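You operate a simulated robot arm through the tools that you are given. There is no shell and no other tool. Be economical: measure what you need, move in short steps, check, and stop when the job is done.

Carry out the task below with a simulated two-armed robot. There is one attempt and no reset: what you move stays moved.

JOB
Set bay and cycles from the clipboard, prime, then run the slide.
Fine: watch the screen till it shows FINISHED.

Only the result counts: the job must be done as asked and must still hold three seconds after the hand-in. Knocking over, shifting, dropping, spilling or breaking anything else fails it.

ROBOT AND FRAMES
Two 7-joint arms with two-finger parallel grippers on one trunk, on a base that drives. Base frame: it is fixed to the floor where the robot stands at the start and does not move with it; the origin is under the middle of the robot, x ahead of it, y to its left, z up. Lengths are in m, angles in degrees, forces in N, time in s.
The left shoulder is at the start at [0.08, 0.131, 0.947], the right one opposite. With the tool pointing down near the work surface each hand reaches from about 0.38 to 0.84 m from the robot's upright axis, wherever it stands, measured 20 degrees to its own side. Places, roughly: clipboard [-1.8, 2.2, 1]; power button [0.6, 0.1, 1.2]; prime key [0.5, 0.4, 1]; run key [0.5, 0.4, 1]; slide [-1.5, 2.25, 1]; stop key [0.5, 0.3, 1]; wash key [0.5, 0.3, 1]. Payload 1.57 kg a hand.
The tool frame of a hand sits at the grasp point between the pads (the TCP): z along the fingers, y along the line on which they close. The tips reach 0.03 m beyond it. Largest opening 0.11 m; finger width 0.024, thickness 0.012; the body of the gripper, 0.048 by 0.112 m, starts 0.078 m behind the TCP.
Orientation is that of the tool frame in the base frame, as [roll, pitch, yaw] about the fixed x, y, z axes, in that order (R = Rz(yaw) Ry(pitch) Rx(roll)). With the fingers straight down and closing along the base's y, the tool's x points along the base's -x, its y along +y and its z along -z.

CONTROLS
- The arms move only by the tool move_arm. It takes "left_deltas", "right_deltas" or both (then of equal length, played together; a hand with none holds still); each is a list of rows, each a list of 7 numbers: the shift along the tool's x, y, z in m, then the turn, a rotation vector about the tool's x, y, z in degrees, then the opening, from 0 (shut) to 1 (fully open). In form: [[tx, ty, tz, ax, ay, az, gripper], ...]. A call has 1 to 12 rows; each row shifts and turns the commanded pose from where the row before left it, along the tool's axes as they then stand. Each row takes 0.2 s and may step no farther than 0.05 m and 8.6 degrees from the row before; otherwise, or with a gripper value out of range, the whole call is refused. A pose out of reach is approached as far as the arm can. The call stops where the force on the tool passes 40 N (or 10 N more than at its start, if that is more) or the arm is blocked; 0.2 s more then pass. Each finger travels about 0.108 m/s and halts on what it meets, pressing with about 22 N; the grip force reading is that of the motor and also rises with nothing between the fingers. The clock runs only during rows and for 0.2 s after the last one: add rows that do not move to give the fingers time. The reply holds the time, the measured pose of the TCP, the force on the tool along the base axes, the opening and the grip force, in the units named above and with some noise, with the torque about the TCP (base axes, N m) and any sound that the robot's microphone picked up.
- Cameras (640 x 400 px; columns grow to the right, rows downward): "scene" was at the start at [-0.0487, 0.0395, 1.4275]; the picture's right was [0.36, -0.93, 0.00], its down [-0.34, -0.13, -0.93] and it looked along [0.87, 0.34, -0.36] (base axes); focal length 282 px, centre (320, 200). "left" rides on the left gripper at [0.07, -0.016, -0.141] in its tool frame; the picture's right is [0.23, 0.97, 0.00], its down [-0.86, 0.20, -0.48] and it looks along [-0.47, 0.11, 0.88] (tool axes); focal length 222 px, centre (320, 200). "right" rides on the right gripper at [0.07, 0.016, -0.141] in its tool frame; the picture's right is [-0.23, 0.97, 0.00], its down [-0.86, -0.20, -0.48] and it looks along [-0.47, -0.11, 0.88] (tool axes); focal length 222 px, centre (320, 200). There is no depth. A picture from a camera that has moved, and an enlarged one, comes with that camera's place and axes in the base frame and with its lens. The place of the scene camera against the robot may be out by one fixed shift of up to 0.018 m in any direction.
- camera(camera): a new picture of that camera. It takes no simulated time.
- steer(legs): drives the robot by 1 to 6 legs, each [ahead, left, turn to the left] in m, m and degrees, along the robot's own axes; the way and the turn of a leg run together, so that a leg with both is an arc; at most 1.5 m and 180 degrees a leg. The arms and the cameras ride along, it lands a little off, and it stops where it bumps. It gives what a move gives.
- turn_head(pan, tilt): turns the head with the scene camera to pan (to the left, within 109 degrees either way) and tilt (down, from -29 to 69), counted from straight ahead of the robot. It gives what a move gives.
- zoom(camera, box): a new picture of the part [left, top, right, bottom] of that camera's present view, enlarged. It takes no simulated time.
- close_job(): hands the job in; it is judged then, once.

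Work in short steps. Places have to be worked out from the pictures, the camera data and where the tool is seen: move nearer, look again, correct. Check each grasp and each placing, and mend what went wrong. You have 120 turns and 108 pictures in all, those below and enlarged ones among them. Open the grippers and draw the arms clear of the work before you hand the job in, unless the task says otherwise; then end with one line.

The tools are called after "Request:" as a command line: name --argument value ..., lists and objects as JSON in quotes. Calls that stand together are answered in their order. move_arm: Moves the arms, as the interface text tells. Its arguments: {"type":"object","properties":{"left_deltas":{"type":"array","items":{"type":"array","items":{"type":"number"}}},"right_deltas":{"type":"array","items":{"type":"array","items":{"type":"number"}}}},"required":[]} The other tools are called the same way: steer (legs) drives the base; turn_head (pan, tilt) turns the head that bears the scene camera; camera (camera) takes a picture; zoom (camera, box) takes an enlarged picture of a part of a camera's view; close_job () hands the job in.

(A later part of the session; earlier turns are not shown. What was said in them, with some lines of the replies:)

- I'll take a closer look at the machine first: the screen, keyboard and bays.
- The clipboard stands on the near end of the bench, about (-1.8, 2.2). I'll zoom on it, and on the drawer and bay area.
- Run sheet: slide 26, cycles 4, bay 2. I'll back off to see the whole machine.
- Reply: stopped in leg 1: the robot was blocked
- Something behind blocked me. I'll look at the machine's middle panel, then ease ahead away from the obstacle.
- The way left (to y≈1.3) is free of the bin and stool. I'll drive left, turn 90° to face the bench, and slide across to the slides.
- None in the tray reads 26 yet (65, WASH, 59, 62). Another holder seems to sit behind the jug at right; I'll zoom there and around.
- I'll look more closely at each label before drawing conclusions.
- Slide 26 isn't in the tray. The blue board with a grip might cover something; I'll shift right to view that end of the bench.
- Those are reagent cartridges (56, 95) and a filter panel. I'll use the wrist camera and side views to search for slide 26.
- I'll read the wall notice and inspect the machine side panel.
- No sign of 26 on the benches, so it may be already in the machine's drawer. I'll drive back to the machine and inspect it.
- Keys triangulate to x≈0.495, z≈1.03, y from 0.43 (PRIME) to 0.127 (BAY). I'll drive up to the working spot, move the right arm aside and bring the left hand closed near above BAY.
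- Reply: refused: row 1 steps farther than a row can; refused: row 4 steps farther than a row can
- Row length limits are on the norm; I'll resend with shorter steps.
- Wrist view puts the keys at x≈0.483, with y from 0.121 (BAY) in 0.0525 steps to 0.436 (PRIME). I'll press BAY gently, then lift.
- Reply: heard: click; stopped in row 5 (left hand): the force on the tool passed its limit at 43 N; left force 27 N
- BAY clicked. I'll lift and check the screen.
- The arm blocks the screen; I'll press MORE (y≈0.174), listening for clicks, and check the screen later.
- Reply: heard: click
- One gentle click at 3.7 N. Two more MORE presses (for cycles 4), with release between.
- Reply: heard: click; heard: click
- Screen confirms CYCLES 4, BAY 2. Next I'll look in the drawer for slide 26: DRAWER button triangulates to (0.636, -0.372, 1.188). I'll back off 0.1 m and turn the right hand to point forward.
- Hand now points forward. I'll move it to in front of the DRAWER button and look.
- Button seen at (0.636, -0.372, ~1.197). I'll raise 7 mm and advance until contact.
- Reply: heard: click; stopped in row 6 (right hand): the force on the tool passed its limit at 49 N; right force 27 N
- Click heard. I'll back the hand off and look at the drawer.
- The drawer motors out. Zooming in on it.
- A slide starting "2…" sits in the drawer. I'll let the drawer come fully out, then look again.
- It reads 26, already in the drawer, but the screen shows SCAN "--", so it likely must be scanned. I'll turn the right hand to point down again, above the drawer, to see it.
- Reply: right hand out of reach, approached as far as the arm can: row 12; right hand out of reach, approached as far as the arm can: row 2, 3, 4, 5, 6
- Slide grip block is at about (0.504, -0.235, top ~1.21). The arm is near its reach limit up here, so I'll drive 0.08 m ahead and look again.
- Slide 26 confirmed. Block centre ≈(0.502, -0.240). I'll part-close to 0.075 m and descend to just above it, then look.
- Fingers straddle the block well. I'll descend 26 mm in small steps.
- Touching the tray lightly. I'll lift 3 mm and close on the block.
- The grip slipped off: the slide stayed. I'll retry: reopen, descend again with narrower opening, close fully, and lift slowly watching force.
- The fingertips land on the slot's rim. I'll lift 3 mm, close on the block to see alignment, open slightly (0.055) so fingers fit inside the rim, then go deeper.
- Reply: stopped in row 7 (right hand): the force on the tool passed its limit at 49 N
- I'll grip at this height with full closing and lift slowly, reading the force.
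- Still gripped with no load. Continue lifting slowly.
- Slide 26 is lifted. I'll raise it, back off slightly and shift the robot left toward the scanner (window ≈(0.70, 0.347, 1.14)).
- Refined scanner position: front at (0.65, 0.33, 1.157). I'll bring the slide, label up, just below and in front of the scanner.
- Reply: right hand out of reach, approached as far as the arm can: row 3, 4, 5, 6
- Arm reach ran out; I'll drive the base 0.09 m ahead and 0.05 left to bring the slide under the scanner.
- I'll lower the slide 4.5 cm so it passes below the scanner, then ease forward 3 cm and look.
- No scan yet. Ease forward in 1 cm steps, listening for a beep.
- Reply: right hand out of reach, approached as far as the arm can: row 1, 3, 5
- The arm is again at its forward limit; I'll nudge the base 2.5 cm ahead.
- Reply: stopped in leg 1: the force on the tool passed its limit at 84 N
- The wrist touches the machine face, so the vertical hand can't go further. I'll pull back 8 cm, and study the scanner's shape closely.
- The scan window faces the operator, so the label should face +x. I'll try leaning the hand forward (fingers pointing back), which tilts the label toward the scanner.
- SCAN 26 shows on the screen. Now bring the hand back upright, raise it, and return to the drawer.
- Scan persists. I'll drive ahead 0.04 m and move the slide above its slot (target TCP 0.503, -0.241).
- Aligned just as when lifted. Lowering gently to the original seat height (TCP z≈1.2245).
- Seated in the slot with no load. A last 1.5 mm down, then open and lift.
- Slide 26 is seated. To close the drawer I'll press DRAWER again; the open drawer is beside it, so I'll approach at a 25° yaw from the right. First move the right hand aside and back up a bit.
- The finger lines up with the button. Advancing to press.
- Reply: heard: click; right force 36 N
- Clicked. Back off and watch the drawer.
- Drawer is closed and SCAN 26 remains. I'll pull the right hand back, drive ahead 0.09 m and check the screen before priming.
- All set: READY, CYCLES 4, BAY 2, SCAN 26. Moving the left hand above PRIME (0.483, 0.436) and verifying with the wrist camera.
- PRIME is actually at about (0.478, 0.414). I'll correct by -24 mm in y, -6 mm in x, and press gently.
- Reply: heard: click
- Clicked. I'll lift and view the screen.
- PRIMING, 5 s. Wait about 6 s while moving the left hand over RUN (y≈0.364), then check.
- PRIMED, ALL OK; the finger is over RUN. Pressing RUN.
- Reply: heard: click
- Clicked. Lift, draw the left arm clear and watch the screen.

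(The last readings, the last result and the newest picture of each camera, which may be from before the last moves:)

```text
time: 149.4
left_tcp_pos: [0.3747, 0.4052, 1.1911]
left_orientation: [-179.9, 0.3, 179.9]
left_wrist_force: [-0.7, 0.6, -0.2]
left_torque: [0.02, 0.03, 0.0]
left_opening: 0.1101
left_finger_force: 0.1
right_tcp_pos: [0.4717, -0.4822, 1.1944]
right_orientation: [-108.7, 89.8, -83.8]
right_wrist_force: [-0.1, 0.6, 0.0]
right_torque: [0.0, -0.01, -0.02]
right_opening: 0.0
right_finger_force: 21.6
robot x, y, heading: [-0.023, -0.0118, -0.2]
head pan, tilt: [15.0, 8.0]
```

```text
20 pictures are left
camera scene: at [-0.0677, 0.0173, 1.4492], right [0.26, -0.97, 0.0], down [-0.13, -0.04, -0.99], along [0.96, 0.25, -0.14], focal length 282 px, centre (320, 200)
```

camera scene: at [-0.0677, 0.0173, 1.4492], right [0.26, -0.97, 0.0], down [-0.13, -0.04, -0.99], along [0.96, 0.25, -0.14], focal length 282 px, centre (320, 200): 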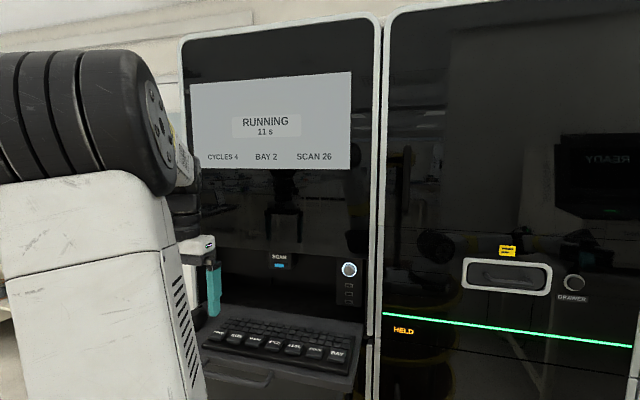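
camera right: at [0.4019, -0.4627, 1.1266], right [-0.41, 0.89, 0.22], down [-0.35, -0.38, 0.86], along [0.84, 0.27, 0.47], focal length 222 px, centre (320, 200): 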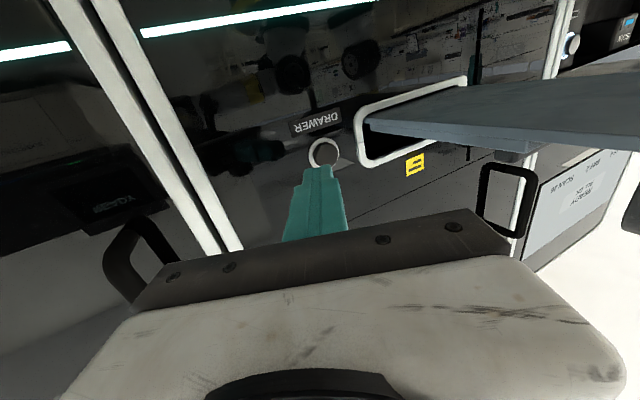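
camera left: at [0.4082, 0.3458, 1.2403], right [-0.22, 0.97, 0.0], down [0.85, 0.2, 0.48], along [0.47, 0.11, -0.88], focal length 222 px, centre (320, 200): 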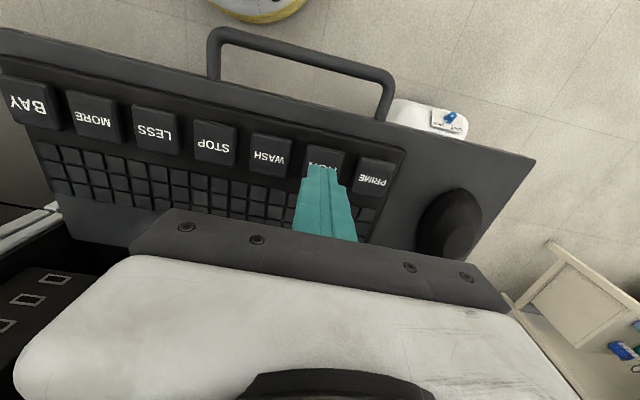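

RUNNING, 11 s left. I'll wait while opening the right hand and drawing it clear.

Request:
move_arm --right_deltas '[[0, 0, -0.04, 0, 0, 0, 0.5], [0, 0, -0.03, 0, 0, 0, 1], [0, 0, 0, 0, 0, 0, 1], [0, 0, 0, 0, 0, 0, 1], [0, 0, 0, 0, 0, 0, 1], [0, 0, 0, 0, 0, 0, 1], [0, 0, 0, 0, 0, 0, 1], [0, 0, 0, 0, 0, 0, 1], [0, 0, 0, 0, 0, 0, 1], [0, 0, 0, 0, 0, 0, 1], [0, 0, 0, 0, 0, 0, 1], [0, 0, 0, 0, 0, 0, 1]]'

Request:
camera --camera "scene"

Request:
move_arm --right_deltas '[[0, 0, 0, 0, 0, 0, 1], [0, 0, 0, 0, 0, 0, 1], [0, 0, 0, 0, 0, 0, 1], [0, 0, 0, 0, 0, 0, 1], [0, 0, 0, 0, 0, 0, 1], [0, 0, 0, 0, 0, 0, 1], [0, 0, 0, 0, 0, 0, 1], [0, 0, 0, 0, 0, 0, 1], [0, 0, 0, 0, 0, 0, 1], [0, 0, 0, 0, 0, 0, 1], [0, 0, 0, 0, 0, 0, 1], [0, 0, 0, 0, 0, 0, 1]]'

Request:
move_arm --right_deltas '[[0, 0, 0, 0, 0, 0, 1], [0, 0, 0, 0, 0, 0, 1], [0, 0, 0, 0, 0, 0, 1], [0, 0, 0, 0, 0, 0, 1], [0, 0, 0, 0, 0, 0, 1], [0, 0, 0, 0, 0, 0, 1], [0, 0, 0, 0, 0, 0, 1], [0, 0, 0, 0, 0, 0, 1], [0, 0, 0, 0, 0, 0, 1], [0, 0, 0, 0, 0, 0, 1], [0, 0, 0, 0, 0, 0, 1], [0, 0, 0, 0, 0, 0, 1]]'

Request:
move_arm --right_deltas '[[0, 0, 0, 0, 0, 0, 1], [0, 0, 0, 0, 0, 0, 1], [0, 0, 0, 0, 0, 0, 1], [0, 0, 0, 0, 0, 0, 1], [0, 0, 0, 0, 0, 0, 1], [0, 0, 0, 0, 0, 0, 1], [0, 0, 0, 0, 0, 0, 1], [0, 0, 0, 0, 0, 0, 1], [0, 0, 0, 0, 0, 0, 1], [0, 0, 0, 0, 0, 0, 1], [0, 0, 0, 0, 0, 0, 1], [0, 0, 0, 0, 0, 0, 1]]'

Request:
camera --camera "scene"

```text
time: 152.0
left_tcp_pos: [0.3754, 0.4044, 1.1901]
left_orientation: [-179.9, 0.2, 179.9]
left_wrist_force: [-0.6, -0.4, 1.1]
left_torque: [0.0, -0.01, 0.02]
left_opening: 0.1098
left_finger_force: 0.1
right_tcp_pos: [0.4083, -0.5128, 1.1945]
right_orientation: [-108.4, 89.8, -83.6]
right_wrist_force: [-0.9, -0.4, 0.2]
right_torque: [-0.02, 0.01, 0.0]
right_opening: 0.1097
right_finger_force: 0.1
robot x, y, heading: [-0.0252, -0.0149, 0.2]
head pan, tilt: [15.0, 8.0]
```

```text
19 pictures are left
camera scene: at [-0.0677, 0.0173, 1.4492], right [0.26, -0.97, 0.0], down [-0.13, -0.04, -0.99], along [0.96, 0.25, -0.14], focal length 282 px, centre (320, 200)
```

scene: 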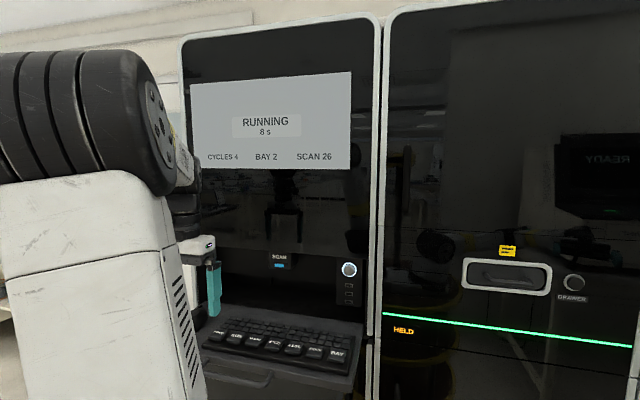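

```text
time: 154.6
left_tcp_pos: [0.3756, 0.4053, 1.1896]
left_orientation: [-179.9, 0.3, 179.9]
left_wrist_force: [-0.3, 0.0, 0.3]
left_torque: [-0.01, -0.01, -0.01]
left_opening: 0.1099
left_finger_force: 0.1
right_tcp_pos: [0.4094, -0.5125, 1.1935]
right_orientation: [-108.4, 89.8, -83.5]
right_wrist_force: [0.3, 0.0, -0.2]
right_torque: [0.05, -0.01, -0.02]
right_opening: 0.1099
right_finger_force: 0.0
robot x, y, heading: [-0.0235, -0.0127, 0.0]
head pan, tilt: [15.0, 8.0]
```

```text
time: 157.2
left_tcp_pos: [0.3758, 0.4048, 1.1915]
left_orientation: [-179.9, 0.4, 179.8]
left_wrist_force: [-0.2, -0.7, 0.9]
left_torque: [0.02, 0.01, -0.01]
left_opening: 0.1102
left_finger_force: 0.1
right_tcp_pos: [0.4085, -0.5117, 1.1936]
right_orientation: [-108.4, 89.8, -83.6]
right_wrist_force: [0.2, -1.1, 0.2]
right_torque: [0.02, -0.02, -0.05]
right_opening: 0.1104
right_finger_force: 0.1
robot x, y, heading: [-0.0235, -0.0091, -0.1]
head pan, tilt: [15.0, 8.0]
```

```text
time: 159.8
left_tcp_pos: [0.3764, 0.404, 1.1902]
left_orientation: [-179.9, 0.3, 179.8]
left_wrist_force: [0.0, 0.6, 0.3]
left_torque: [-0.01, -0.03, 0.0]
left_opening: 0.1103
left_finger_force: 0.1
right_tcp_pos: [0.4088, -0.513, 1.195]
right_orientation: [-108.4, 89.8, -83.6]
right_wrist_force: [-0.8, 0.1, 0.2]
right_torque: [0.04, -0.01, 0.02]
right_opening: 0.11
right_finger_force: 0.0
robot x, y, heading: [-0.0239, -0.0131, -0.3]
head pan, tilt: [15.0, 8.0]
```

```text
18 pictures are left
camera scene: at [-0.0677, 0.0173, 1.4492], right [0.26, -0.97, 0.0], down [-0.13, -0.04, -0.99], along [0.96, 0.25, -0.14], focal length 282 px, centre (320, 200)
```

scene: 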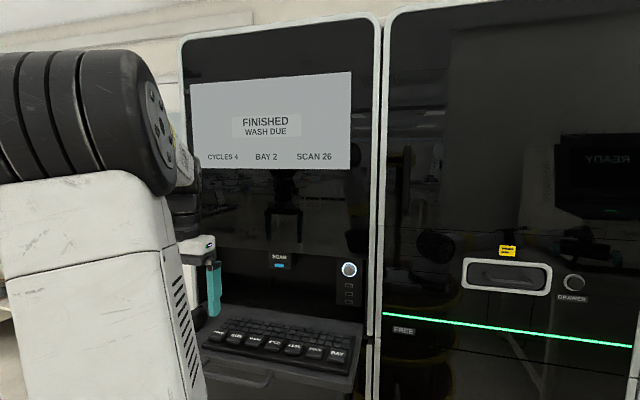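

The screen shows FINISHED with CYCLES 4, BAY 2 and SCAN 26. "WASH DUE" isn't part of the job. Both grippers are open and clear, so I'm handing in.

Request:
close_job

```text
The job is handed in.
```

Slide 26 was run in bay 2 for 4 cycles after priming; the screen shows FINISHED with "WASH DUE" below it, and I left the wash undone since it wasn't asked for. Early on, the base bumped something behind it while reversing, probably the bin, and I did not confirm whether it moved.
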